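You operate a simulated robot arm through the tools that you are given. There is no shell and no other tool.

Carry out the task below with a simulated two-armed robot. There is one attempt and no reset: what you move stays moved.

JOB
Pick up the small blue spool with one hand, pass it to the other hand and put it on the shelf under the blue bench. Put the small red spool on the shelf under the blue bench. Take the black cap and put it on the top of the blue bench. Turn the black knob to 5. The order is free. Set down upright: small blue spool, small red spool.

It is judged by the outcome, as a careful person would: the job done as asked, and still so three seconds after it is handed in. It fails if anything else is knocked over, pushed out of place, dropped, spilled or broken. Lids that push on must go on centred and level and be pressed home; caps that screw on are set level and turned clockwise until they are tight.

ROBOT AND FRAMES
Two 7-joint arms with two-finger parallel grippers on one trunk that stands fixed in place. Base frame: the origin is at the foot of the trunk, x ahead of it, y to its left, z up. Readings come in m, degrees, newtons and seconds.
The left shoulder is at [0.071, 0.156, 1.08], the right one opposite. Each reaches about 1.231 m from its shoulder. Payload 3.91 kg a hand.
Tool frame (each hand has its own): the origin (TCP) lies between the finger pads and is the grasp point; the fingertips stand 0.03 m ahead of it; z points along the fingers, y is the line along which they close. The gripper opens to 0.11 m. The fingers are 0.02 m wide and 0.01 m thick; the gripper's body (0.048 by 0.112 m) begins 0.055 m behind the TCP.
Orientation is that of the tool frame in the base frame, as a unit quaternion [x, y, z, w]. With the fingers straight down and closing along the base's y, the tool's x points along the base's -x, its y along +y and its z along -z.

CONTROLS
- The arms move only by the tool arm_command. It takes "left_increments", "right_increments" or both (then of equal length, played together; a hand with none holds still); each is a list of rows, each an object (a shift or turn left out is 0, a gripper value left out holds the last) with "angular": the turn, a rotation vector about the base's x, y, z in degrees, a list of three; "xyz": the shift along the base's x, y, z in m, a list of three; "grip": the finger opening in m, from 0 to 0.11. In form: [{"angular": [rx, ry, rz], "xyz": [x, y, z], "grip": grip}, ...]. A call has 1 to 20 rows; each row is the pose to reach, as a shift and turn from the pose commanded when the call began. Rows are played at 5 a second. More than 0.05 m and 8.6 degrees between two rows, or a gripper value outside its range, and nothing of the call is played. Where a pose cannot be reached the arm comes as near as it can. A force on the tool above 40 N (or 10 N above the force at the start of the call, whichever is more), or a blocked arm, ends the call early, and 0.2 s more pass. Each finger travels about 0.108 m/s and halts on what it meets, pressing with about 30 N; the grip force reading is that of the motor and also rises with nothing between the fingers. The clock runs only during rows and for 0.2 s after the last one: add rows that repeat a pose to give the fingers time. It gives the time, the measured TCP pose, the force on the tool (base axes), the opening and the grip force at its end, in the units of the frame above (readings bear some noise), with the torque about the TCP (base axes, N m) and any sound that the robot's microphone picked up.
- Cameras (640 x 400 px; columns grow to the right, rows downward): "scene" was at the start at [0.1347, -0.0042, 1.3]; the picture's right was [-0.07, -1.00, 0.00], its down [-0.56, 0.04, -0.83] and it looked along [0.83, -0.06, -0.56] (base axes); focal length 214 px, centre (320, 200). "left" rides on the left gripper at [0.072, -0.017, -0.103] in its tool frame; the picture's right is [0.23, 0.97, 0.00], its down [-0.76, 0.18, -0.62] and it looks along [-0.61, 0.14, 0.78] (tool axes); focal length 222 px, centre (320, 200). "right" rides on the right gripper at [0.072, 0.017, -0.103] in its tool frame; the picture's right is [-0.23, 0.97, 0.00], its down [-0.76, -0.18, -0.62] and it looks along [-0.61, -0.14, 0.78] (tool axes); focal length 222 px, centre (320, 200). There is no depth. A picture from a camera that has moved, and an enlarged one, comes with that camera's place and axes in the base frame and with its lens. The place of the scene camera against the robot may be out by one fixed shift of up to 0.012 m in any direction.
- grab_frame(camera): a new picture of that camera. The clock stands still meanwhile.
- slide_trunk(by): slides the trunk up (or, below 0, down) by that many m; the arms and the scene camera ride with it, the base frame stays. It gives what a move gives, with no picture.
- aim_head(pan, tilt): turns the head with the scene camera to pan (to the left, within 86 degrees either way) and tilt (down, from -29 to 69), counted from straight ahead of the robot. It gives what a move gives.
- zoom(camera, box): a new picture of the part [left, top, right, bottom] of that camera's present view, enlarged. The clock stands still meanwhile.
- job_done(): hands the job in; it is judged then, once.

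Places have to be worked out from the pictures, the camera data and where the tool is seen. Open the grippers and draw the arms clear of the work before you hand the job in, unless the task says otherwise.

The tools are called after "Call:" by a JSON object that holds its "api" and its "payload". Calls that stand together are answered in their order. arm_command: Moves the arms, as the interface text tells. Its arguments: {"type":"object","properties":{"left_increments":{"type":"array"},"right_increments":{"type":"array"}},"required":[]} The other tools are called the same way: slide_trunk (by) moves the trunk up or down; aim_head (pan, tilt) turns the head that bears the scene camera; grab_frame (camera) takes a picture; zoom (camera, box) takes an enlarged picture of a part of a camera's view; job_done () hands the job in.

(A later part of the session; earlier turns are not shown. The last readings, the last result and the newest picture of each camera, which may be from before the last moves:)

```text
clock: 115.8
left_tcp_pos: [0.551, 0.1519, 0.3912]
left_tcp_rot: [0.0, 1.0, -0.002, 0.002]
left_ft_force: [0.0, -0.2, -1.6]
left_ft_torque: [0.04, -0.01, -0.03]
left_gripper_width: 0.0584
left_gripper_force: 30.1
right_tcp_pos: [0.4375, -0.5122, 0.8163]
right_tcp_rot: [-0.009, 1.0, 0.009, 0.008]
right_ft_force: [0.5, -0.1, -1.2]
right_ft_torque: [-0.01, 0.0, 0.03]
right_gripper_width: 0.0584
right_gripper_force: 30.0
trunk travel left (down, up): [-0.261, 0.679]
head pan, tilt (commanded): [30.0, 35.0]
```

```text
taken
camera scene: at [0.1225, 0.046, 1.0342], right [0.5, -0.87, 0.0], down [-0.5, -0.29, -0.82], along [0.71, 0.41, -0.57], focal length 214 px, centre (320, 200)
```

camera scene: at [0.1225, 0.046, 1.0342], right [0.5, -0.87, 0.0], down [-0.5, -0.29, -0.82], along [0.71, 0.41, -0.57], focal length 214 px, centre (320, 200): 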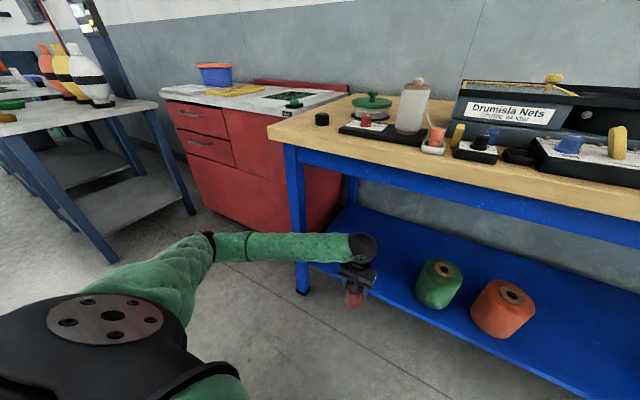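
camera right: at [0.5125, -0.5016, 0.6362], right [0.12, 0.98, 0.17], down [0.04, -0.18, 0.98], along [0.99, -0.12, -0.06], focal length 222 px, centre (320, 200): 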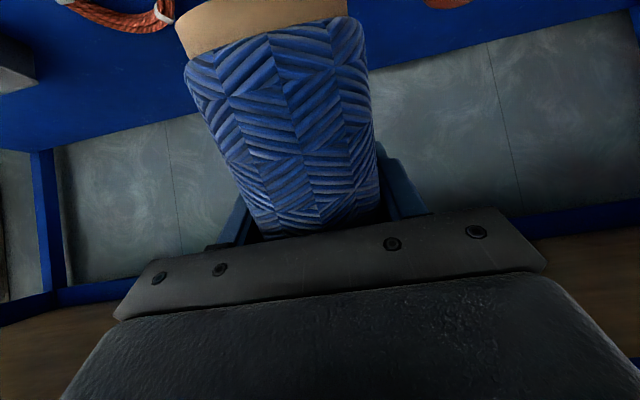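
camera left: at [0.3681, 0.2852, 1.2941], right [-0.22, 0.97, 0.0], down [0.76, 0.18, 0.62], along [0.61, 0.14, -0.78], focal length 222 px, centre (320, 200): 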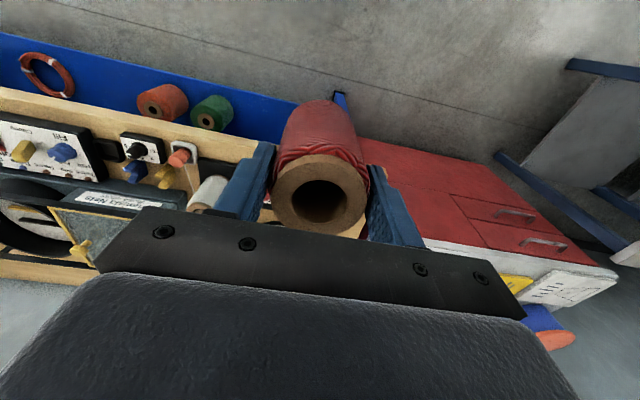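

The elbow still passes close to the bench's left leg when I go forward, so two more cycles to reach down more steeply (trunk to about −0.08).

Call:
{"api": "slide_trunk", "payload": {"by": 0.09}}

Call:
{"api": "arm_command", "payload": {"left_increments": [{"xyz": [0.0, 0.0, -0.045]}, {"xyz": [0.0, 0.0, -0.09]}, {"xyz": [0.0, 0.0, -0.09]}]}}

Call:
{"api": "slide_trunk", "payload": {"by": 0.09}}

Call:
{"api": "arm_command", "payload": {"left_increments": [{"xyz": [0.0, 0.0, -0.045]}, {"xyz": [0.0, 0.0, -0.09]}, {"xyz": [0.0, 0.0, -0.09]}]}}

Call:
{"api": "grab_frame", "payload": {"camera": "scene"}}

```text
clock: 117.0
left_tcp_pos: [0.5509, 0.1524, 0.4819]
left_tcp_rot: [0.0, 1.0, -0.002, 0.002]
left_ft_force: [-0.2, 0.6, -0.8]
left_ft_torque: [-0.03, 0.02, 0.02]
left_gripper_width: 0.0585
left_gripper_force: 30.2
right_tcp_pos: [0.4381, -0.512, 0.906]
right_tcp_rot: [-0.008, 1.0, 0.01, 0.008]
right_ft_force: [-0.6, -0.8, -2.3]
right_ft_torque: [0.03, 0.0, -0.02]
right_gripper_width: 0.0585
right_gripper_force: 30.1
trunk travel left (down, up): [-0.351, 0.589]
head pan, tilt (commanded): [30.0, 35.0]
```

```text
clock: 117.8
left_tcp_pos: [0.5525, 0.1549, 0.3916]
left_tcp_rot: [0.0, 1.0, -0.002, 0.003]
left_ft_force: [0.6, -0.6, -1.5]
left_ft_torque: [-0.01, 0.03, -0.01]
left_gripper_width: 0.0584
left_gripper_force: 29.8
right_tcp_pos: [0.4377, -0.5116, 0.907]
right_tcp_rot: [-0.008, 1.0, 0.01, 0.009]
right_ft_force: [0.1, 0.2, -1.2]
right_ft_torque: [-0.01, -0.06, -0.01]
right_gripper_width: 0.0584
right_gripper_force: 30.4
trunk travel left (down, up): [-0.351, 0.589]
head pan, tilt (commanded): [30.0, 35.0]
```

```text
clock: 119.1
left_tcp_pos: [0.5532, 0.1546, 0.4814]
left_tcp_rot: [0.0, 1.0, -0.001, 0.001]
left_ft_force: [0.3, -0.6, -1.8]
left_ft_torque: [0.01, 0.04, 0.0]
left_gripper_width: 0.0583
left_gripper_force: 29.9
right_tcp_pos: [0.4371, -0.5121, 0.9964]
right_tcp_rot: [-0.009, 1.0, 0.01, 0.009]
right_ft_force: [1.5, 0.0, -1.9]
right_ft_torque: [-0.04, -0.03, -0.04]
right_gripper_width: 0.0586
right_gripper_force: 30.4
trunk travel left (down, up): [-0.441, 0.499]
head pan, tilt (commanded): [30.0, 35.0]
```

```text
clock: 119.9
left_tcp_pos: [0.5528, 0.1556, 0.389]
left_tcp_rot: [0.0, 1.0, 0.0, 0.003]
left_ft_force: [-0.1, 0.1, -1.2]
left_ft_torque: [0.01, 0.0, -0.01]
left_gripper_width: 0.0584
left_gripper_force: 29.9
right_tcp_pos: [0.4366, -0.5127, 0.9958]
right_tcp_rot: [-0.009, 1.0, 0.009, 0.009]
right_ft_force: [-0.7, 0.1, -0.9]
right_ft_torque: [0.01, -0.04, 0.01]
right_gripper_width: 0.0587
right_gripper_force: 30.3
trunk travel left (down, up): [-0.441, 0.499]
head pan, tilt (commanded): [30.0, 35.0]
```

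```text
taken
camera scene: at [0.1225, 0.046, 1.2143], right [0.5, -0.87, 0.0], down [-0.5, -0.29, -0.82], along [0.71, 0.41, -0.57], focal length 214 px, centre (320, 200)
```

scene: 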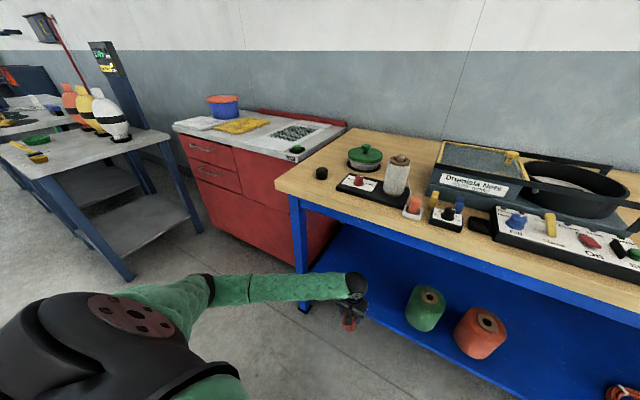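

Now the left arm reaches down steeply with the elbow far from the leg. I advance over the shelf to x≈0.715, y≈0.11, with the spool bottom about 7 cm above it.

Call:
{"api": "arm_command", "payload": {"left_increments": [{"xyz": [0.04, -0.011, 0.0]}, {"xyz": [0.08, -0.022, 0.0]}]}}

Call:
{"api": "arm_command", "payload": {"left_increments": [{"xyz": [0.04, -0.011, 0.0]}, {"xyz": [0.082, -0.023, 0.0]}, {"xyz": [0.082, -0.023, 0.0]}]}}

Call:
{"api": "aim_head", "payload": {"pan": 12, "tilt": 50}}

Call:
{"api": "grab_frame", "payload": {"camera": "scene"}}

Call:
{"api": "grab_frame", "payload": {"camera": "left"}}

```text
clock: 120.5
left_tcp_pos: [0.6338, 0.1339, 0.3905]
left_tcp_rot: [-0.001, 1.0, -0.001, 0.002]
left_ft_force: [0.2, 0.3, -0.5]
left_ft_torque: [-0.04, 0.04, -0.01]
left_gripper_width: 0.0584
left_gripper_force: 30.0
right_tcp_pos: [0.4374, -0.5102, 0.9954]
right_tcp_rot: [-0.009, 1.0, 0.01, 0.008]
right_ft_force: [0.8, -0.3, -0.9]
right_ft_torque: [-0.02, -0.07, -0.02]
right_gripper_width: 0.0582
right_gripper_force: 30.4
trunk travel left (down, up): [-0.441, 0.499]
head pan, tilt (commanded): [30.0, 35.0]
```

```text
clock: 121.3
left_tcp_pos: [0.7165, 0.1102, 0.3939]
left_tcp_rot: [-0.001, 1.0, -0.002, 0.003]
left_ft_force: [-0.6, 0.7, -1.1]
left_ft_torque: [0.02, 0.01, -0.04]
left_gripper_width: 0.0583
left_gripper_force: 29.5
right_tcp_pos: [0.4378, -0.5127, 0.9961]
right_tcp_rot: [-0.008, 1.0, 0.009, 0.008]
right_ft_force: [-0.1, 0.3, -1.8]
right_ft_torque: [0.0, -0.04, 0.01]
right_gripper_width: 0.0589
right_gripper_force: 30.1
trunk travel left (down, up): [-0.441, 0.499]
head pan, tilt (commanded): [30.0, 35.0]
```

```text
clock: 122.1
left_tcp_pos: [0.7153, 0.1118, 0.3932]
left_tcp_rot: [-0.001, 1.0, -0.002, 0.003]
left_ft_force: [-0.3, -0.1, -2.0]
left_ft_torque: [0.02, -0.02, 0.02]
left_gripper_width: 0.0584
left_gripper_force: 30.0
right_tcp_pos: [0.4368, -0.5121, 0.9959]
right_tcp_rot: [-0.008, 1.0, 0.01, 0.009]
right_ft_force: [0.2, -0.3, -1.4]
right_ft_torque: [0.0, -0.05, 0.0]
right_gripper_width: 0.0586
right_gripper_force: 29.9
trunk travel left (down, up): [-0.441, 0.499]
head pan, tilt (commanded): [12.0, 50.0]
```

```text
taken
camera scene: at [0.1216, 0.0179, 1.1925], right [0.21, -0.98, 0.0], down [-0.75, -0.16, -0.64], along [0.63, 0.13, -0.77], focal length 214 px, centre (320, 200)
```

scene: 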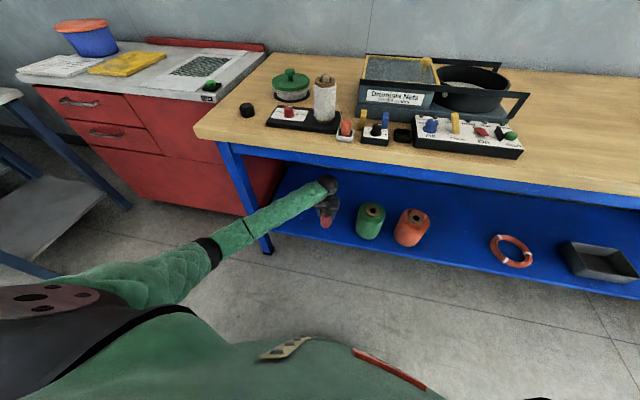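

```text
taken
camera left: at [0.6424, 0.0963, 0.4968], right [-0.23, 0.97, 0.0], down [0.76, 0.18, 0.63], along [0.61, 0.14, -0.78], focal length 222 px, centre (320, 200)
```

left: 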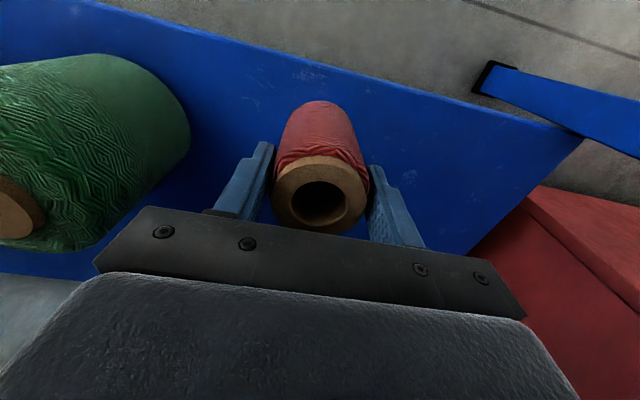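

The shelf edge measures x≈0.678 from this view and the green cone is well clear. I move 2.2 cm deeper and lower to just above the shelf.

Call:
{"api": "arm_command", "payload": {"left_increments": [{"xyz": [0.012, 0.0, 0.0]}, {"xyz": [0.022, 0.0, -0.01]}, {"xyz": [0.022, 0.0, -0.03]}, {"xyz": [0.022, 0.0, -0.05]}, {"xyz": [0.022, 0.0, -0.062]}, {"xyz": [0.022, 0.0, -0.062]}]}}

Call:
{"api": "grab_frame", "payload": {"camera": "left"}}

Call:
{"api": "zoom", "payload": {"camera": "scene", "box": [270, 150, 430, 270]}}

```text
clock: 123.5
left_tcp_pos: [0.7382, 0.109, 0.3294]
left_tcp_rot: [0.0, 1.0, -0.001, 0.002]
left_ft_force: [0.2, -0.3, -2.1]
left_ft_torque: [0.0, 0.0, 0.03]
left_gripper_width: 0.0583
left_gripper_force: 30.3
right_tcp_pos: [0.4363, -0.5129, 0.9966]
right_tcp_rot: [-0.009, 1.0, 0.009, 0.008]
right_ft_force: [-1.0, 0.6, -1.4]
right_ft_torque: [0.0, -0.03, 0.0]
right_gripper_width: 0.0586
right_gripper_force: 29.7
trunk travel left (down, up): [-0.441, 0.499]
head pan, tilt (commanded): [12.0, 50.0]
```

```text
taken
camera left: at [0.6644, 0.0939, 0.4335], right [-0.23, 0.97, 0.0], down [0.76, 0.18, 0.63], along [0.61, 0.14, -0.78], focal length 222 px, centre (320, 200)
```

left: 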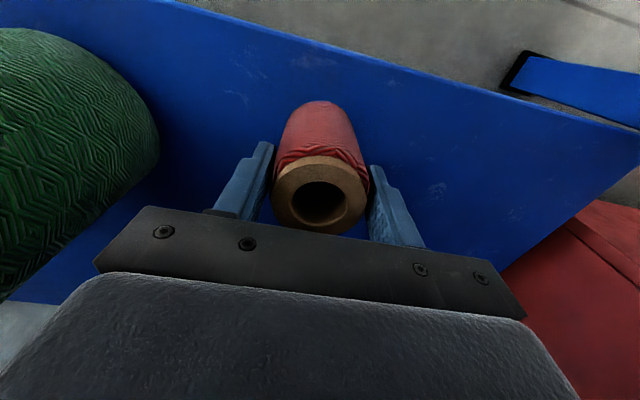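

```text
3.33 times, centred on (350, 210) of scene
camera zoom: at [0.1216, 0.0179, 1.1925], right [0.21, -0.98, 0.0], down [-0.75, -0.16, -0.64], along [0.63, 0.13, -0.77], focal length 715 px, centre (220, 167)
```

zoom: 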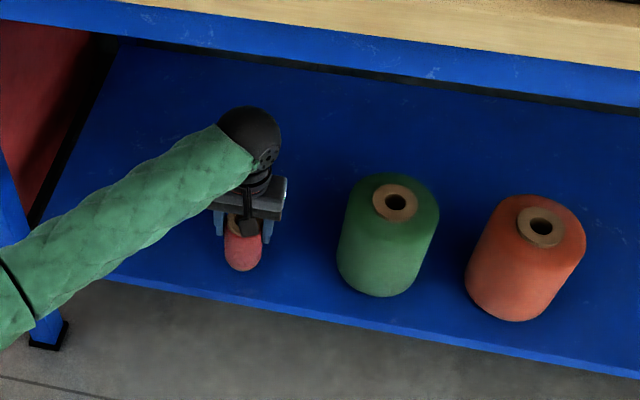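

The red spool hovers just above the shelf. I lower in 3 mm steps until I feel contact.

Call:
{"api": "arm_command", "payload": {"left_increments": [{"xyz": [0.0, 0.0, -0.003]}, {"xyz": [0.0, 0.0, -0.006]}, {"xyz": [0.0, 0.0, -0.009]}, {"xyz": [0.0, 0.0, -0.009]}]}}

```text
clock: 124.5
left_tcp_pos: [0.7365, 0.11, 0.3205]
left_tcp_rot: [0.001, 1.0, -0.002, 0.003]
left_ft_force: [0.4, 0.5, -1.2]
left_ft_torque: [0.01, 0.02, -0.02]
left_gripper_width: 0.0585
left_gripper_force: 30.3
right_tcp_pos: [0.4388, -0.5116, 0.9949]
right_tcp_rot: [-0.009, 1.0, 0.011, 0.009]
right_ft_force: [0.6, 0.6, -1.0]
right_ft_torque: [0.01, -0.03, 0.0]
right_gripper_width: 0.0586
right_gripper_force: 29.8
trunk travel left (down, up): [-0.441, 0.499]
head pan, tilt (commanded): [12.0, 50.0]
```

No contact yet; I continue in 3 mm steps.

Call:
{"api": "arm_command", "payload": {"left_increments": [{"xyz": [0.0, 0.0, -0.003]}, {"xyz": [0.0, 0.0, -0.006]}, {"xyz": [0.0, 0.0, -0.006]}]}}

```text
clock: 125.3
left_tcp_pos: [0.7374, 0.1088, 0.3129]
left_tcp_rot: [0.0, 1.0, -0.003, 0.002]
left_ft_force: [-1.3, 0.3, 1.1]
left_ft_torque: [0.1, 0.12, -0.01]
left_gripper_width: 0.0586
left_gripper_force: 29.5
right_tcp_pos: [0.4359, -0.5124, 0.9959]
right_tcp_rot: [-0.008, 1.0, 0.01, 0.008]
right_ft_force: [-0.8, 0.2, -1.0]
right_ft_torque: [0.0, -0.04, -0.01]
right_gripper_width: 0.0585
right_gripper_force: 29.9
trunk travel left (down, up): [-0.441, 0.499]
head pan, tilt (commanded): [12.0, 50.0]
```

First contact is felt (force changed by about +2.6 N at TCP z≈0.313). One more millimetre, then I open gently.

Call:
{"api": "arm_command", "payload": {"left_increments": [{"xyz": [0.0, 0.0, -0.001]}, {"xyz": [0.0, 0.0, -0.001]}]}}

Call:
{"api": "arm_command", "payload": {"left_increments": [{"grip": 0.062}, {"grip": 0.07}, {"grip": 0.078}, {"grip": 0.078}]}}

Call:
{"api": "grab_frame", "payload": {"camera": "left"}}

```text
clock: 125.9
left_tcp_pos: [0.7366, 0.1085, 0.3146]
left_tcp_rot: [0.0, 1.0, -0.002, 0.003]
left_ft_force: [-1.3, -1.0, 8.7]
left_ft_torque: [0.03, 0.26, -0.01]
left_gripper_width: 0.0584
left_gripper_force: 30.1
right_tcp_pos: [0.4372, -0.5134, 0.9963]
right_tcp_rot: [-0.009, 1.0, 0.01, 0.009]
right_ft_force: [0.1, 0.1, -1.6]
right_ft_torque: [0.0, -0.03, 0.03]
right_gripper_width: 0.0587
right_gripper_force: 30.0
trunk travel left (down, up): [-0.441, 0.499]
head pan, tilt (commanded): [12.0, 50.0]
```

```text
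clock: 126.9
left_tcp_pos: [0.7362, 0.1102, 0.312]
left_tcp_rot: [0.0, 1.0, -0.002, 0.003]
left_ft_force: [-0.3, 0.3, 0.4]
left_ft_torque: [0.03, -0.03, 0.01]
left_gripper_width: 0.0779
left_gripper_force: 0.0
right_tcp_pos: [0.4375, -0.5123, 0.9963]
right_tcp_rot: [-0.009, 1.0, 0.009, 0.008]
right_ft_force: [0.0, -0.4, -1.0]
right_ft_torque: [-0.01, -0.04, -0.02]
right_gripper_width: 0.0587
right_gripper_force: 30.1
trunk travel left (down, up): [-0.441, 0.499]
head pan, tilt (commanded): [12.0, 50.0]
```

```text
taken
camera left: at [0.6642, 0.0944, 0.4164], right [-0.23, 0.97, 0.0], down [0.76, 0.18, 0.63], along [0.61, 0.14, -0.78], focal length 222 px, centre (320, 200)
```

left: 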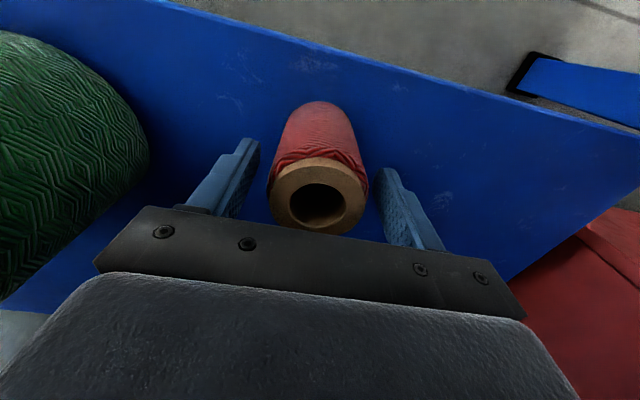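

The red spool stands upright on its own. I raise the left hand straight up off it, then back out from under the bench.

Call:
{"api": "arm_command", "payload": {"left_increments": [{"xyz": [0.0, 0.0, 0.03]}, {"xyz": [0.0, 0.0, 0.06]}, {"xyz": [0.0, 0.0, 0.09]}, {"xyz": [0.0, 0.0, 0.09]}]}}

Call:
{"api": "arm_command", "payload": {"left_increments": [{"xyz": [-0.04, 0.01, 0.0]}, {"xyz": [-0.08, 0.02, 0.0]}, {"xyz": [-0.12, 0.03, 0.0]}, {"xyz": [-0.16, 0.04, 0.0]}, {"xyz": [-0.19, 0.045, 0.0]}, {"xyz": [-0.19, 0.045, 0.0]}]}}

Call:
{"api": "grab_frame", "payload": {"camera": "left"}}

Call:
{"api": "zoom", "payload": {"camera": "scene", "box": [240, 150, 440, 280]}}

```text
clock: 127.9
left_tcp_pos: [0.7379, 0.1109, 0.4046]
left_tcp_rot: [0.0, 1.0, -0.001, 0.003]
left_ft_force: [-0.3, -0.8, 0.3]
left_ft_torque: [-0.01, 0.0, 0.04]
left_gripper_width: 0.0779
left_gripper_force: 0.0
right_tcp_pos: [0.4384, -0.5124, 0.9953]
right_tcp_rot: [-0.009, 1.0, 0.009, 0.009]
right_ft_force: [0.3, -0.2, -1.9]
right_ft_torque: [0.02, -0.06, 0.0]
right_gripper_width: 0.0584
right_gripper_force: 29.9
trunk travel left (down, up): [-0.441, 0.499]
head pan, tilt (commanded): [12.0, 50.0]
```

```text
clock: 129.3
left_tcp_pos: [0.5453, 0.1556, 0.402]
left_tcp_rot: [0.0, 1.0, -0.002, 0.002]
left_ft_force: [-0.7, 0.1, -1.1]
left_ft_torque: [0.0, 0.02, 0.0]
left_gripper_width: 0.078
left_gripper_force: 0.1
right_tcp_pos: [0.4365, -0.5123, 0.9968]
right_tcp_rot: [-0.01, 1.0, 0.01, 0.009]
right_ft_force: [-0.4, 0.1, -1.4]
right_ft_torque: [0.02, -0.08, 0.03]
right_gripper_width: 0.0585
right_gripper_force: 29.7
trunk travel left (down, up): [-0.441, 0.499]
head pan, tilt (commanded): [12.0, 50.0]
```

```text
taken
camera left: at [0.4727, 0.14, 0.5054], right [-0.23, 0.97, 0.0], down [0.76, 0.18, 0.63], along [0.61, 0.14, -0.78], focal length 222 px, centre (320, 200)
```

left: 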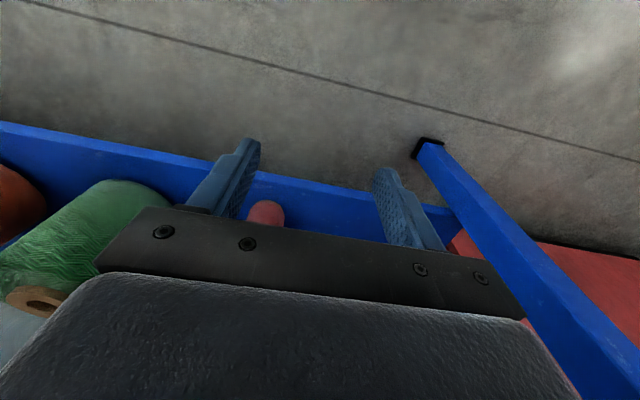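

```text
3.08 times, centred on (340, 215) of scene
camera zoom: at [0.1215, 0.0179, 1.1925], right [0.21, -0.98, 0.0], down [-0.75, -0.16, -0.64], along [0.63, 0.13, -0.77], focal length 660 px, centre (258, 154)
```

zoom: 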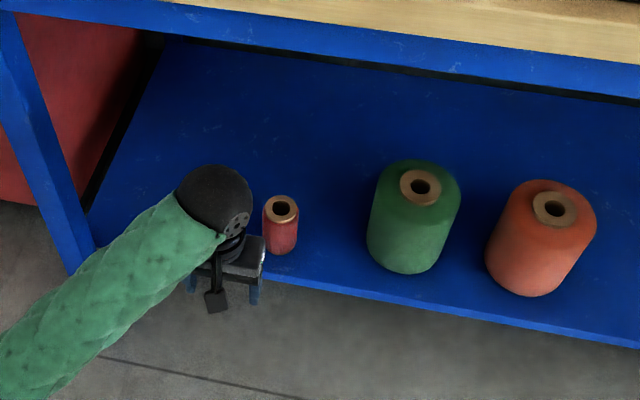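

The red spool stands upright on the shelf. For the blue one I will work with the trunk high so the arm always reaches downward: first I draw the left hand back to x≈0.42, clear of the bench edge.

Call:
{"api": "arm_command", "payload": {"left_increments": [{"xyz": [-0.04, 0.015, 0.0]}, {"xyz": [-0.08, 0.03, 0.0]}, {"xyz": [-0.12, 0.045, 0.0]}, {"xyz": [-0.12, 0.045, 0.0]}]}}

Call:
{"api": "zoom", "payload": {"camera": "right", "box": [150, 0, 450, 260]}}

```text
clock: 130.3
left_tcp_pos: [0.4261, 0.2009, 0.4002]
left_tcp_rot: [-0.001, 1.0, -0.002, 0.003]
left_ft_force: [0.8, -0.2, -1.0]
left_ft_torque: [0.02, -0.01, -0.03]
left_gripper_width: 0.0782
left_gripper_force: 0.0
right_tcp_pos: [0.4376, -0.5116, 0.9963]
right_tcp_rot: [-0.009, 1.0, 0.009, 0.009]
right_ft_force: [-0.5, -1.2, -1.0]
right_ft_torque: [-0.01, -0.04, -0.01]
right_gripper_width: 0.0586
right_gripper_force: 29.8
trunk travel left (down, up): [-0.441, 0.499]
head pan, tilt (commanded): [12.0, 50.0]
```

```text
1.54 times, centred on (300, 130) of right
camera zoom: at [0.363, -0.499, 1.0986], right [0.21, 0.98, 0.02], down [0.75, -0.18, 0.63], along [0.62, -0.12, -0.77], focal length 342 px, centre (351, 308)
```

zoom: 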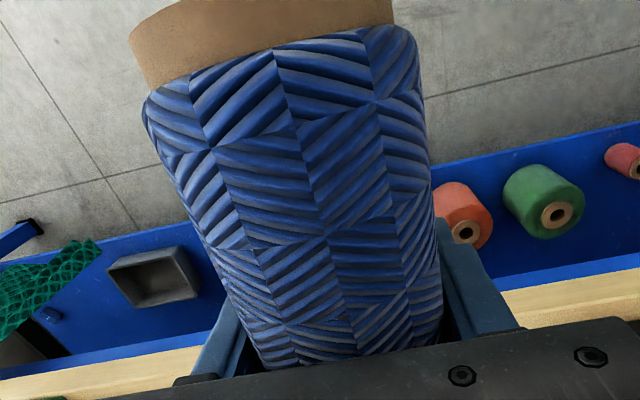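

From the tangent lines, the spool in the right hand is nearly square to the fingers: it will stand upright when the hand points 7° below horizontal, with its bottom about 7.8 cm below the TCP. I raise the trunk so the hands come up in front of the bench.

Call:
{"api": "slide_trunk", "payload": {"by": 0.38}}

Call:
{"api": "aim_head", "payload": {"pan": -25, "tilt": 45}}

Call:
{"api": "grab_frame", "payload": {"camera": "scene"}}

```text
clock: 134.0
left_tcp_pos: [0.4267, 0.1988, 0.7791]
left_tcp_rot: [0.0, 1.0, -0.001, 0.003]
left_ft_force: [1.2, 0.6, -0.3]
left_ft_torque: [0.01, 0.07, -0.01]
left_gripper_width: 0.0783
left_gripper_force: 0.0
right_tcp_pos: [0.4369, -0.5136, 1.3768]
right_tcp_rot: [-0.008, 1.0, 0.01, 0.009]
right_ft_force: [-1.0, 0.5, -2.1]
right_ft_torque: [-0.02, -0.06, 0.0]
right_gripper_width: 0.0585
right_gripper_force: 29.5
trunk travel left (down, up): [-0.821, 0.119]
head pan, tilt (commanded): [12.0, 50.0]
```

```text
clock: 135.0
left_tcp_pos: [0.4269, 0.1996, 0.779]
left_tcp_rot: [0.0, 1.0, -0.001, 0.002]
left_ft_force: [-0.4, -0.5, -1.1]
left_ft_torque: [0.01, 0.0, -0.02]
left_gripper_width: 0.0782
left_gripper_force: 0.0
right_tcp_pos: [0.437, -0.512, 1.3754]
right_tcp_rot: [-0.009, 1.0, 0.01, 0.009]
right_ft_force: [-0.9, -0.1, -1.2]
right_ft_torque: [0.03, -0.04, -0.03]
right_gripper_width: 0.0588
right_gripper_force: 30.3
trunk travel left (down, up): [-0.821, 0.119]
head pan, tilt (commanded): [-25.0, 45.0]
```

```text
taken
camera scene: at [0.1198, -0.0325, 1.5794], right [-0.42, -0.91, 0.0], down [-0.64, 0.3, -0.71], along [0.64, -0.3, -0.71], focal length 214 px, centre (320, 200)
```

scene: 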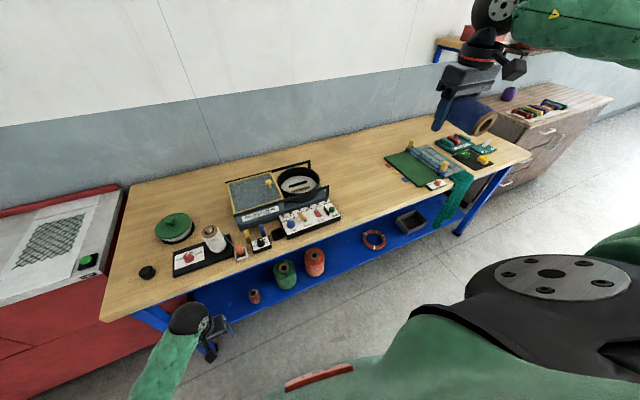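

I move the right hand forward over the open bench area, high up in free space.

Call:
{"api": "arm_command", "payload": {"right_increments": [{"xyz": [0.03, 0.01, 0.0]}, {"xyz": [0.06, 0.02, 0.0]}, {"xyz": [0.09, 0.03, 0.0]}]}}

Call:
{"api": "arm_command", "payload": {"right_increments": [{"xyz": [0.03, 0.005, 0.0]}, {"xyz": [0.06, 0.01, 0.0]}, {"xyz": [0.09, 0.012, 0.0]}, {"xyz": [0.09, 0.012, 0.0]}]}}

```text
clock: 135.8
left_tcp_pos: [0.4283, 0.2012, 0.7794]
left_tcp_rot: [-0.001, 1.0, -0.001, 0.001]
left_ft_force: [0.2, 0.8, -0.7]
left_ft_torque: [-0.01, -0.03, 0.01]
left_gripper_width: 0.0779
left_gripper_force: 0.1
right_tcp_pos: [0.5313, -0.4809, 1.3797]
right_tcp_rot: [-0.008, 1.0, 0.009, 0.008]
right_ft_force: [1.0, 0.2, -1.6]
right_ft_torque: [-0.04, 0.0, 0.01]
right_gripper_width: 0.0585
right_gripper_force: 30.5
trunk travel left (down, up): [-0.821, 0.119]
head pan, tilt (commanded): [-25.0, 45.0]
```

```text
clock: 136.8
left_tcp_pos: [0.4258, 0.1987, 0.7799]
left_tcp_rot: [0.0, 1.0, 0.0, 0.003]
left_ft_force: [1.0, 0.4, 0.8]
left_ft_torque: [0.02, -0.02, 0.01]
left_gripper_width: 0.0779
left_gripper_force: 0.0
right_tcp_pos: [0.6176, -0.4721, 1.3751]
right_tcp_rot: [-0.009, 1.0, 0.009, 0.009]
right_ft_force: [0.2, 0.0, -1.2]
right_ft_torque: [-0.02, -0.05, 0.01]
right_gripper_width: 0.0585
right_gripper_force: 30.2
trunk travel left (down, up): [-0.821, 0.119]
head pan, tilt (commanded): [-25.0, 45.0]
```

Now toward (0.65, −0.42) and down in short steps, crossing shoulder height where the arm is well extended.

Call:
{"api": "arm_command", "payload": {"right_increments": [{"xyz": [0.015, 0.025, -0.02]}, {"xyz": [0.032, 0.05, -0.05]}, {"xyz": [0.032, 0.05, -0.09]}]}}

Call:
{"api": "arm_command", "payload": {"right_increments": [{"xyz": [0.0, 0.0, -0.04]}, {"xyz": [0.0, 0.0, -0.08]}, {"xyz": [0.0, 0.0, -0.12]}, {"xyz": [0.0, 0.0, -0.12]}]}}

Call:
{"api": "grab_frame", "payload": {"camera": "scene"}}

```text
clock: 137.6
left_tcp_pos: [0.4261, 0.1979, 0.7807]
left_tcp_rot: [0.0, 1.0, -0.001, 0.003]
left_ft_force: [0.6, -0.4, -0.4]
left_ft_torque: [0.03, -0.02, 0.03]
left_gripper_width: 0.078
left_gripper_force: 0.1
right_tcp_pos: [0.6474, -0.4232, 1.2856]
right_tcp_rot: [-0.009, 1.0, 0.01, 0.009]
right_ft_force: [-0.1, -1.8, -2.2]
right_ft_torque: [0.02, -0.04, -0.01]
right_gripper_width: 0.0586
right_gripper_force: 30.4
trunk travel left (down, up): [-0.821, 0.119]
head pan, tilt (commanded): [-25.0, 45.0]
```

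```text
clock: 138.6
left_tcp_pos: [0.4257, 0.1998, 0.7812]
left_tcp_rot: [0.0, 1.0, -0.001, 0.002]
left_ft_force: [0.4, 0.2, -0.5]
left_ft_torque: [-0.04, 0.02, 0.02]
left_gripper_width: 0.078
left_gripper_force: 0.1
right_tcp_pos: [0.6515, -0.4208, 1.1674]
right_tcp_rot: [-0.009, 1.0, 0.009, 0.009]
right_ft_force: [0.4, 0.0, -1.1]
right_ft_torque: [-0.01, -0.04, 0.01]
right_gripper_width: 0.0585
right_gripper_force: 29.8
trunk travel left (down, up): [-0.821, 0.119]
head pan, tilt (commanded): [-25.0, 45.0]
```

```text
taken
camera scene: at [0.1195, -0.0324, 1.5795], right [-0.42, -0.91, 0.0], down [-0.64, 0.3, -0.71], along [0.64, -0.3, -0.71], focal length 214 px, centre (320, 200)
```

scene: 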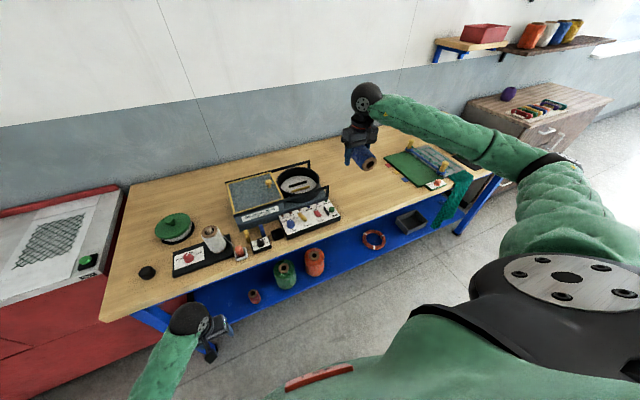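

Smooth through shoulder height. Down 10 cm more, then I start rotating the hand up about the wrist.

Call:
{"api": "arm_command", "payload": {"right_increments": [{"xyz": [0.0, 0.0, -0.035]}, {"xyz": [0.0, 0.0, -0.07]}, {"xyz": [0.0, 0.0, -0.1]}, {"xyz": [0.0, 0.0, -0.1]}]}}

Call:
{"api": "arm_command", "payload": {"right_increments": [{"xyz": [0.0264, 0.0, 0.0019], "angular": [0, -8, 0]}, {"xyz": [0.0524, 0.0, 0.0074], "angular": [0, -16, 0]}, {"xyz": [0.0773, 0.0, 0.0164], "angular": [0, -24, 0]}, {"xyz": [0.0773, 0.0, 0.0164], "angular": [0, -24, 0]}]}}

```text
clock: 139.6
left_tcp_pos: [0.4263, 0.1987, 0.7804]
left_tcp_rot: [0.0, 1.0, -0.001, 0.002]
left_ft_force: [0.0, 0.1, -0.2]
left_ft_torque: [-0.01, 0.0, 0.04]
left_gripper_width: 0.0781
left_gripper_force: 0.0
right_tcp_pos: [0.6488, -0.4209, 1.0674]
right_tcp_rot: [-0.008, 1.0, 0.009, 0.008]
right_ft_force: [0.2, -0.5, -0.5]
right_ft_torque: [0.01, -0.06, 0.0]
right_gripper_width: 0.0585
right_gripper_force: 30.5
trunk travel left (down, up): [-0.821, 0.119]
head pan, tilt (commanded): [-25.0, 45.0]
```

```text
clock: 140.6
left_tcp_pos: [0.4269, 0.1992, 0.7805]
left_tcp_rot: [0.001, 1.0, -0.002, 0.003]
left_ft_force: [0.9, -0.1, 0.1]
left_ft_torque: [0.01, 0.01, 0.0]
left_gripper_width: 0.0776
left_gripper_force: 0.0
right_tcp_pos: [0.7284, -0.4206, 1.0856]
right_tcp_rot: [-0.011, 0.976, 0.008, 0.217]
right_ft_force: [0.0, 0.5, -0.8]
right_ft_torque: [-0.02, 0.0, -0.02]
right_gripper_width: 0.0585
right_gripper_force: 29.7
trunk travel left (down, up): [-0.821, 0.119]
head pan, tilt (commanded): [-25.0, 45.0]
```

I continue the rotation with the TCP held in place, moving slightly to −y, in two short calls.

Call:
{"api": "arm_command", "payload": {"right_increments": [{"xyz": [0.0, -0.01, 0.0], "angular": [0, -8, 0]}, {"xyz": [0.0, -0.02, 0.0], "angular": [0, -16, 0]}, {"xyz": [0.0, -0.03, 0.0], "angular": [0, -24, 0]}, {"xyz": [0.0, -0.03, 0.0], "angular": [0, -24, 0]}]}}

Call:
{"api": "arm_command", "payload": {"right_increments": [{"xyz": [0.0, -0.01, 0.0], "angular": [0, -8, 0]}, {"xyz": [0.0, -0.02, 0.0], "angular": [0, -16, 0]}, {"xyz": [0.0, -0.03, 0.0], "angular": [0, -24, 0]}, {"xyz": [0.0, -0.04, 0.0], "angular": [0, -32, 0]}, {"xyz": [0.0, -0.04, 0.0], "angular": [0, -34, 0]}, {"xyz": [0.0, -0.04, 0.0], "angular": [0, -34, 0]}]}}

Call:
{"api": "grab_frame", "payload": {"camera": "scene"}}

Call:
{"api": "zoom", "payload": {"camera": "scene", "box": [300, 80, 460, 220]}}

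```text
clock: 141.6
left_tcp_pos: [0.4264, 0.1989, 0.7798]
left_tcp_rot: [0.0, 1.0, -0.002, 0.001]
left_ft_force: [-1.3, 0.2, -0.5]
left_ft_torque: [-0.01, 0.0, -0.02]
left_gripper_width: 0.0778
left_gripper_force: 0.1
right_tcp_pos: [0.7295, -0.4495, 1.0837]
right_tcp_rot: [-0.012, 0.909, 0.005, 0.416]
right_ft_force: [0.8, 0.1, -1.5]
right_ft_torque: [0.0, -0.02, 0.0]
right_gripper_width: 0.0585
right_gripper_force: 30.0
trunk travel left (down, up): [-0.821, 0.119]
head pan, tilt (commanded): [-25.0, 45.0]
```

```text
clock: 143.0
left_tcp_pos: [0.4239, 0.1976, 0.7807]
left_tcp_rot: [0.0, 1.0, 0.0, 0.002]
left_ft_force: [-0.2, 0.1, 0.6]
left_ft_torque: [0.03, -0.03, -0.01]
left_gripper_width: 0.0781
left_gripper_force: 0.0
right_tcp_pos: [0.7272, -0.4905, 1.0849]
right_tcp_rot: [-0.012, 0.748, 0.001, 0.663]
right_ft_force: [0.1, -0.5, -1.0]
right_ft_torque: [0.01, -0.04, 0.03]
right_gripper_width: 0.0586
right_gripper_force: 30.0
right hand out of reach, approached as far as the arm can: row 2
trunk travel left (down, up): [-0.821, 0.119]
head pan, tilt (commanded): [-25.0, 45.0]
```

```text
taken
camera scene: at [0.118, -0.0347, 1.5795], right [-0.42, -0.91, 0.0], down [-0.64, 0.3, -0.71], along [0.64, -0.3, -0.71], focal length 214 px, centre (320, 200)
```

scene: 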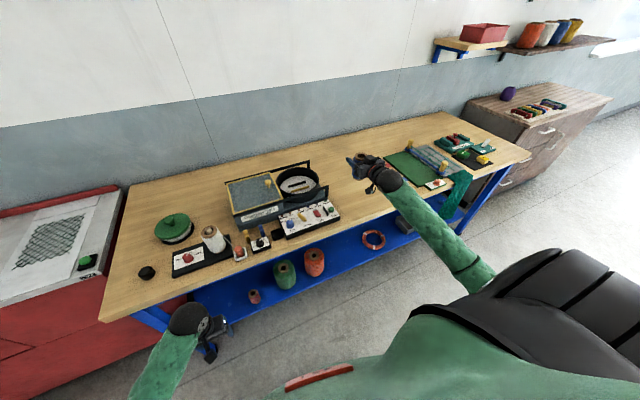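

```text
2.86 times, centred on (380, 150) of scene
camera zoom: at [0.118, -0.0347, 1.5795], right [-0.42, -0.91, 0.0], down [-0.64, 0.3, -0.71], along [0.64, -0.3, -0.71], focal length 613 px, centre (149, 343)
```

zoom: 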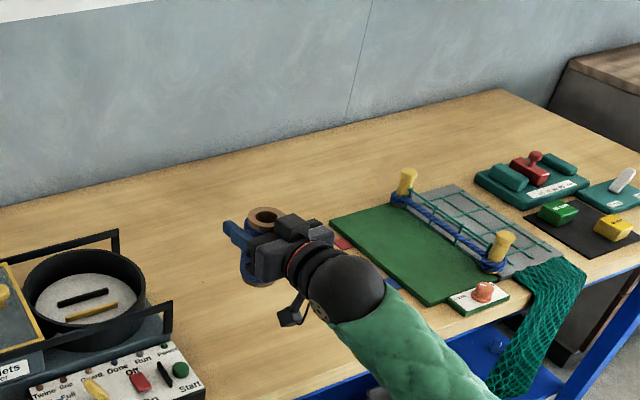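

The spool now hangs upright (hand 7° below horizontal) and the elbow has gone to a lower, better-conditioned posture. With this posture I can take it straight to the shelf: first back off from over the bench.

Call:
{"api": "arm_command", "payload": {"right_increments": [{"xyz": [-0.03, -0.005, 0.0]}, {"xyz": [-0.06, -0.01, 0.0]}, {"xyz": [-0.06, -0.01, 0.0]}]}}

Call:
{"api": "arm_command", "payload": {"right_increments": [{"xyz": [-0.03, -0.005, -0.005]}, {"xyz": [-0.06, -0.01, -0.01]}, {"xyz": [-0.06, -0.01, -0.01]}]}}

Call:
{"api": "grab_frame", "payload": {"camera": "scene"}}

```text
clock: 143.8
left_tcp_pos: [0.4272, 0.1992, 0.7784]
left_tcp_rot: [-0.001, 1.0, -0.001, 0.002]
left_ft_force: [-0.3, 0.2, -0.8]
left_ft_torque: [0.02, 0.04, 0.0]
left_gripper_width: 0.078
left_gripper_force: 0.0
right_tcp_pos: [0.6691, -0.4986, 1.0831]
right_tcp_rot: [-0.012, 0.749, 0.001, 0.662]
right_ft_force: [0.1, 0.0, -0.8]
right_ft_torque: [-0.01, -0.01, -0.01]
right_gripper_width: 0.0586
right_gripper_force: 29.8
trunk travel left (down, up): [-0.821, 0.119]
head pan, tilt (commanded): [-25.0, 45.0]
```

```text
clock: 144.6
left_tcp_pos: [0.4278, 0.1998, 0.7799]
left_tcp_rot: [0.0, 1.0, 0.0, 0.002]
left_ft_force: [-0.4, 0.3, 0.2]
left_ft_torque: [-0.01, 0.0, -0.01]
left_gripper_width: 0.0781
left_gripper_force: 0.1
right_tcp_pos: [0.6087, -0.51, 1.0737]
right_tcp_rot: [-0.013, 0.749, 0.002, 0.662]
right_ft_force: [0.2, 0.2, -0.9]
right_ft_torque: [0.01, -0.01, 0.01]
right_gripper_width: 0.0585
right_gripper_force: 30.2
trunk travel left (down, up): [-0.821, 0.119]
head pan, tilt (commanded): [-25.0, 45.0]
```

```text
taken
camera scene: at [0.1206, -0.0326, 1.5793], right [-0.42, -0.91, 0.0], down [-0.64, 0.3, -0.71], along [0.64, -0.3, -0.71], focal length 214 px, centre (320, 200)
```

scene: 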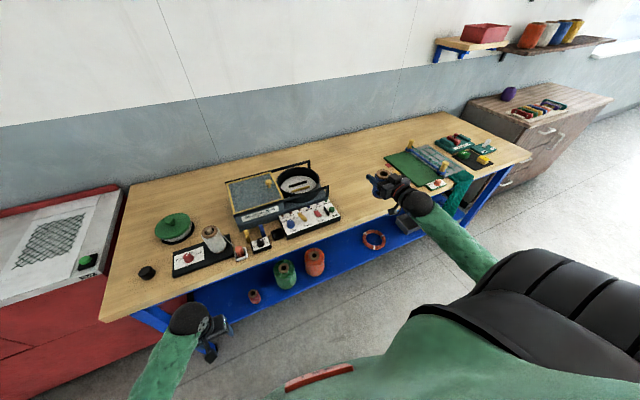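

Good control. Further back to x≈0.50 and slightly lower.

Call:
{"api": "arm_command", "payload": {"right_increments": [{"xyz": [-0.035, -0.006, -0.01]}, {"xyz": [-0.07, -0.012, -0.025]}, {"xyz": [-0.07, -0.012, -0.025]}]}}

Call:
{"api": "arm_command", "payload": {"right_increments": [{"xyz": [-0.03, -0.005, -0.03]}, {"xyz": [-0.05, -0.01, -0.06]}, {"xyz": [-0.05, -0.01, -0.06]}]}}

Call:
{"api": "grab_frame", "payload": {"camera": "scene"}}

```text
clock: 145.4
left_tcp_pos: [0.4262, 0.1999, 0.7813]
left_tcp_rot: [-0.001, 1.0, -0.001, 0.002]
left_ft_force: [0.4, 0.1, 0.4]
left_ft_torque: [0.0, 0.03, 0.01]
left_gripper_width: 0.078
left_gripper_force: 0.0
right_tcp_pos: [0.5359, -0.5234, 1.0484]
right_tcp_rot: [-0.013, 0.749, 0.001, 0.663]
right_ft_force: [0.3, 0.7, -0.5]
right_ft_torque: [-0.01, -0.03, -0.01]
right_gripper_width: 0.0582
right_gripper_force: 30.5
trunk travel left (down, up): [-0.821, 0.119]
head pan, tilt (commanded): [-25.0, 45.0]
```

```text
clock: 146.2
left_tcp_pos: [0.4268, 0.2007, 0.7804]
left_tcp_rot: [0.0, 1.0, -0.002, 0.003]
left_ft_force: [0.3, 0.1, -0.2]
left_ft_torque: [-0.02, -0.01, 0.03]
left_gripper_width: 0.0781
left_gripper_force: 0.0
right_tcp_pos: [0.4884, -0.5289, 0.9877]
right_tcp_rot: [-0.013, 0.749, 0.002, 0.662]
right_ft_force: [0.0, 0.4, -1.3]
right_ft_torque: [-0.01, -0.02, 0.01]
right_gripper_width: 0.0585
right_gripper_force: 29.8
trunk travel left (down, up): [-0.821, 0.119]
head pan, tilt (commanded): [-25.0, 45.0]
```

```text
taken
camera scene: at [0.1197, -0.0324, 1.5794], right [-0.42, -0.91, 0.0], down [-0.64, 0.3, -0.71], along [0.64, -0.3, -0.71], focal length 214 px, centre (320, 200)
```

scene: 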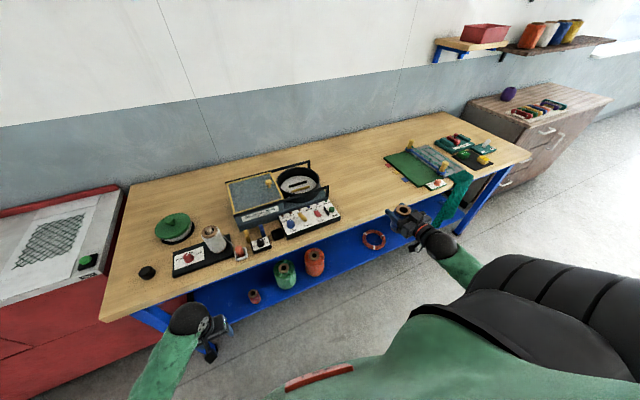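

In front of the bench now. I lower the right hand relative to the trunk in short calls.

Call:
{"api": "arm_command", "payload": {"right_increments": [{"xyz": [0.0, 0.0, -0.04]}, {"xyz": [0.0, 0.0, -0.08]}, {"xyz": [0.0, 0.0, -0.08]}]}}

Call:
{"api": "arm_command", "payload": {"right_increments": [{"xyz": [0.0, 0.0, -0.04]}, {"xyz": [0.0, 0.0, -0.08]}, {"xyz": [0.0, 0.0, -0.12]}, {"xyz": [0.0, 0.0, -0.12]}]}}

Call:
{"api": "grab_frame", "payload": {"camera": "scene"}}

```text
clock: 147.0
left_tcp_pos: [0.4264, 0.2002, 0.7798]
left_tcp_rot: [0.0, 1.0, -0.001, 0.003]
left_ft_force: [-1.0, 0.6, 0.3]
left_ft_torque: [-0.02, -0.05, 0.0]
left_gripper_width: 0.0779
left_gripper_force: 0.1
right_tcp_pos: [0.4899, -0.5302, 0.908]
right_tcp_rot: [-0.013, 0.748, 0.002, 0.663]
right_ft_force: [-0.7, 0.5, -2.6]
right_ft_torque: [0.01, -0.02, -0.01]
right_gripper_width: 0.0587
right_gripper_force: 29.5
trunk travel left (down, up): [-0.821, 0.119]
head pan, tilt (commanded): [-25.0, 45.0]
```

```text
clock: 148.0
left_tcp_pos: [0.4262, 0.2002, 0.7797]
left_tcp_rot: [-0.001, 1.0, -0.002, 0.002]
left_ft_force: [0.2, -0.2, -0.4]
left_ft_torque: [0.01, 0.03, -0.03]
left_gripper_width: 0.0779
left_gripper_force: 0.0
right_tcp_pos: [0.4875, -0.532, 0.79]
right_tcp_rot: [-0.013, 0.749, 0.001, 0.663]
right_ft_force: [0.4, -0.6, -1.5]
right_ft_torque: [0.01, -0.03, -0.04]
right_gripper_width: 0.0585
right_gripper_force: 30.3
trunk travel left (down, up): [-0.821, 0.119]
head pan, tilt (commanded): [-25.0, 45.0]
```

```text
taken
camera scene: at [0.1191, -0.0321, 1.5795], right [-0.42, -0.91, 0.0], down [-0.64, 0.3, -0.71], along [0.64, -0.3, -0.71], focal length 214 px, centre (320, 200)
```

scene: 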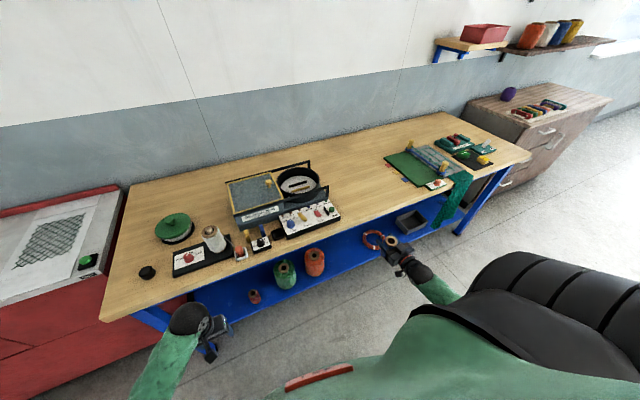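

Excellent, precise throughout. Now the trunk goes down 0.42 m, carrying the right hand to about z≈0.37 in front of the shelf.

Call:
{"api": "slide_trunk", "payload": {"by": -0.42}}

Call:
{"api": "aim_head", "payload": {"pan": -30, "tilt": 45}}

Call:
{"api": "grab_frame", "payload": {"camera": "scene"}}

Call:
{"api": "grab_frame", "payload": {"camera": "right"}}

```text
refused: -0.42 is not a number from -0.4 to 0.4
```

```text
clock: 148.7
left_tcp_pos: [0.4275, 0.199, 0.7804]
left_tcp_rot: [0.0, 1.0, -0.001, 0.003]
left_ft_force: [-0.9, -0.7, -0.5]
left_ft_torque: [-0.01, 0.01, -0.04]
left_gripper_width: 0.0779
left_gripper_force: 0.0
right_tcp_pos: [0.4881, -0.5323, 0.7904]
right_tcp_rot: [-0.013, 0.748, 0.002, 0.663]
right_ft_force: [-0.6, 0.0, -1.0]
right_ft_torque: [0.01, 0.0, 0.03]
right_gripper_width: 0.0586
right_gripper_force: 29.6
trunk travel left (down, up): [-0.821, 0.119]
head pan, tilt (commanded): [-30.0, 45.0]
```

```text
taken
camera scene: at [0.1165, -0.0387, 1.5794], right [-0.5, -0.87, 0.0], down [-0.61, 0.35, -0.71], along [0.61, -0.35, -0.71], focal length 214 px, centre (320, 200)
```

scene: 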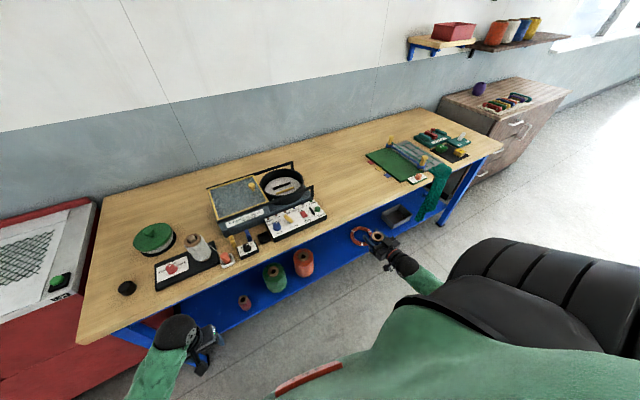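

```text
taken
camera right: at [0.3755, -0.5184, 0.7309], right [0.01, 0.98, 0.21], down [-0.52, -0.18, 0.83], along [0.85, -0.12, 0.51], focal length 222 px, centre (320, 200)
```

right: 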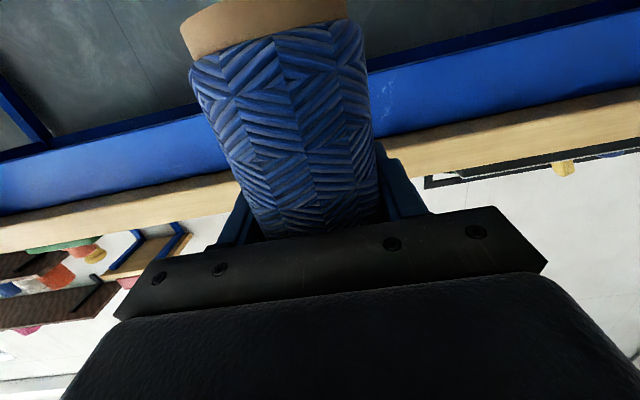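

The slide is limited to 0.4 m per call; I do it in two parts.

Call:
{"api": "slide_trunk", "payload": {"by": -0.3}}

Call:
{"api": "slide_trunk", "payload": {"by": -0.12}}

Call:
{"api": "grab_frame", "payload": {"camera": "scene"}}

Call:
{"api": "grab_frame", "payload": {"camera": "right"}}

```text
clock: 151.7
left_tcp_pos: [0.4265, 0.1984, 0.4802]
left_tcp_rot: [-0.001, 1.0, -0.002, 0.002]
left_ft_force: [-0.3, 0.3, -0.3]
left_ft_torque: [0.03, 0.01, -0.01]
left_gripper_width: 0.0779
left_gripper_force: 0.1
right_tcp_pos: [0.4872, -0.5319, 0.4905]
right_tcp_rot: [-0.013, 0.749, 0.001, 0.662]
right_ft_force: [-0.5, 0.3, -2.1]
right_ft_torque: [-0.03, -0.04, 0.02]
right_gripper_width: 0.0586
right_gripper_force: 30.0
trunk travel left (down, up): [-0.521, 0.419]
head pan, tilt (commanded): [-30.0, 45.0]
```

```text
clock: 153.2
left_tcp_pos: [0.4269, 0.1989, 0.3598]
left_tcp_rot: [0.0, 1.0, -0.001, 0.003]
left_ft_force: [-0.8, -0.6, 0.0]
left_ft_torque: [0.0, -0.01, 0.01]
left_gripper_width: 0.0781
left_gripper_force: 0.2
right_tcp_pos: [0.4879, -0.5309, 0.3704]
right_tcp_rot: [-0.012, 0.748, 0.001, 0.664]
right_ft_force: [0.6, 0.0, -1.4]
right_ft_torque: [-0.02, -0.05, 0.02]
right_gripper_width: 0.0584
right_gripper_force: 30.2
trunk travel left (down, up): [-0.401, 0.539]
head pan, tilt (commanded): [-30.0, 45.0]
```

```text
taken
camera scene: at [0.1162, -0.0386, 1.1596], right [-0.5, -0.87, 0.0], down [-0.61, 0.35, -0.71], along [0.61, -0.35, -0.71], focal length 214 px, centre (320, 200)
```

scene: 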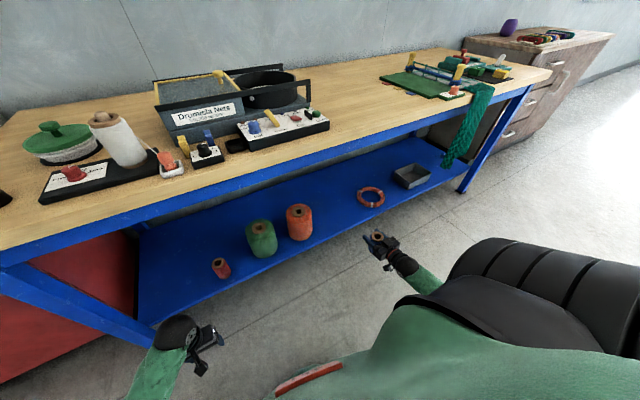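

```text
taken
camera right: at [0.3753, -0.5183, 0.3111], right [0.01, 0.98, 0.21], down [-0.52, -0.18, 0.83], along [0.85, -0.12, 0.51], focal length 222 px, centre (320, 200)
```

right: 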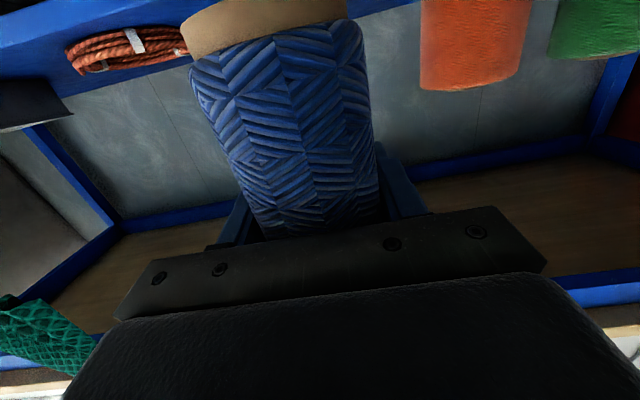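

The right hand is at (0.488, −0.531, 0.370) with the gap between the orange cone and the rope ring straight ahead. I advance in short calls.

Call:
{"api": "arm_command", "payload": {"right_increments": [{"xyz": [0.04, 0.0, 0.0]}, {"xyz": [0.08, 0.0, 0.0]}]}}

Call:
{"api": "arm_command", "payload": {"right_increments": [{"xyz": [0.04, 0.0, 0.0]}, {"xyz": [0.08, 0.0, 0.0]}]}}

Call:
{"api": "grab_frame", "payload": {"camera": "scene"}}

```text
clock: 153.8
left_tcp_pos: [0.4258, 0.1982, 0.3609]
left_tcp_rot: [0.001, 1.0, -0.002, 0.002]
left_ft_force: [-0.3, -0.1, -0.4]
left_ft_torque: [0.01, 0.02, 0.02]
left_gripper_width: 0.0778
left_gripper_force: 0.0
right_tcp_pos: [0.5652, -0.5309, 0.3737]
right_tcp_rot: [-0.013, 0.749, 0.002, 0.662]
right_ft_force: [-0.4, -0.5, -0.7]
right_ft_torque: [0.0, -0.02, 0.0]
right_gripper_width: 0.0587
right_gripper_force: 29.6
trunk travel left (down, up): [-0.401, 0.539]
head pan, tilt (commanded): [-30.0, 45.0]
```

```text
clock: 154.4
left_tcp_pos: [0.4265, 0.1999, 0.3603]
left_tcp_rot: [0.001, 1.0, -0.002, 0.002]
left_ft_force: [-0.1, 0.5, 0.1]
left_ft_torque: [-0.01, -0.01, 0.01]
left_gripper_width: 0.078
left_gripper_force: 0.0
right_tcp_pos: [0.6454, -0.5327, 0.3703]
right_tcp_rot: [-0.012, 0.749, 0.001, 0.662]
right_ft_force: [-0.4, 0.0, -0.7]
right_ft_torque: [0.0, -0.06, -0.01]
right_gripper_width: 0.0585
right_gripper_force: 29.6
trunk travel left (down, up): [-0.401, 0.539]
head pan, tilt (commanded): [-30.0, 45.0]
```

```text
taken
camera scene: at [0.1164, -0.0388, 1.1594], right [-0.5, -0.87, 0.0], down [-0.61, 0.35, -0.71], along [0.61, -0.35, -0.71], focal length 214 px, centre (320, 200)
```

scene: 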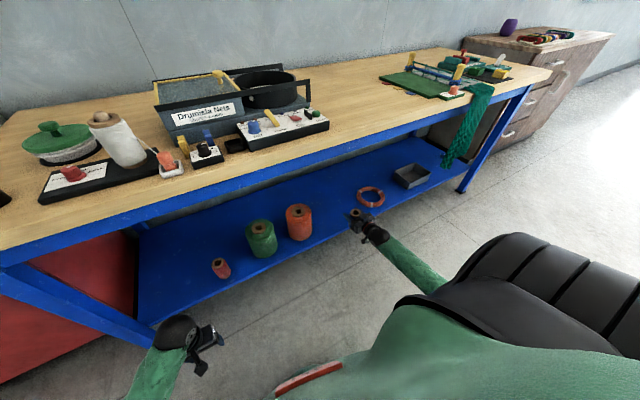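

On track. I continue to x≈0.742.

Call:
{"api": "arm_command", "payload": {"right_increments": [{"xyz": [0.035, 0.0, 0.0]}, {"xyz": [0.07, 0.0, 0.0]}, {"xyz": [0.097, 0.0, 0.0]}, {"xyz": [0.097, 0.0, 0.0]}]}}

Call:
{"api": "zoom", "payload": {"camera": "scene", "box": [260, 150, 440, 280]}}

Call:
{"api": "grab_frame", "payload": {"camera": "right"}}

```text
clock: 155.4
left_tcp_pos: [0.4256, 0.1996, 0.3596]
left_tcp_rot: [0.0, 1.0, -0.002, 0.003]
left_ft_force: [-0.7, 0.1, 0.5]
left_ft_torque: [0.0, 0.02, -0.01]
left_gripper_width: 0.0781
left_gripper_force: 0.1
right_tcp_pos: [0.7416, -0.5315, 0.3696]
right_tcp_rot: [-0.013, 0.749, 0.002, 0.662]
right_ft_force: [0.1, -1.1, -1.2]
right_ft_torque: [0.01, -0.03, -0.02]
right_gripper_width: 0.0586
right_gripper_force: 29.7
trunk travel left (down, up): [-0.401, 0.539]
head pan, tilt (commanded): [-30.0, 45.0]
```

```text
3.08 times, centred on (350, 215) of scene
camera zoom: at [0.1166, -0.0386, 1.1594], right [-0.5, -0.87, 0.0], down [-0.61, 0.35, -0.71], along [0.61, -0.35, -0.71], focal length 660 px, centre (228, 154)
```

zoom: 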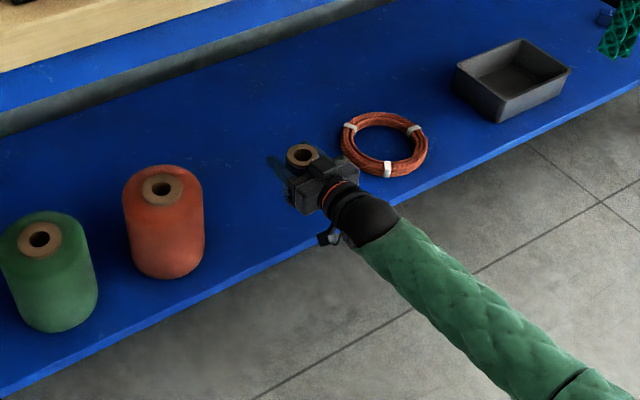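

```text
taken
camera right: at [0.6301, -0.5189, 0.3105], right [0.01, 0.98, 0.21], down [-0.52, -0.18, 0.83], along [0.85, -0.12, 0.51], focal length 222 px, centre (320, 200)
```

right: 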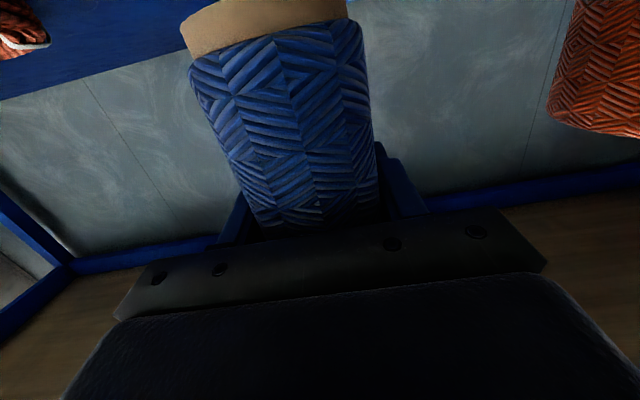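

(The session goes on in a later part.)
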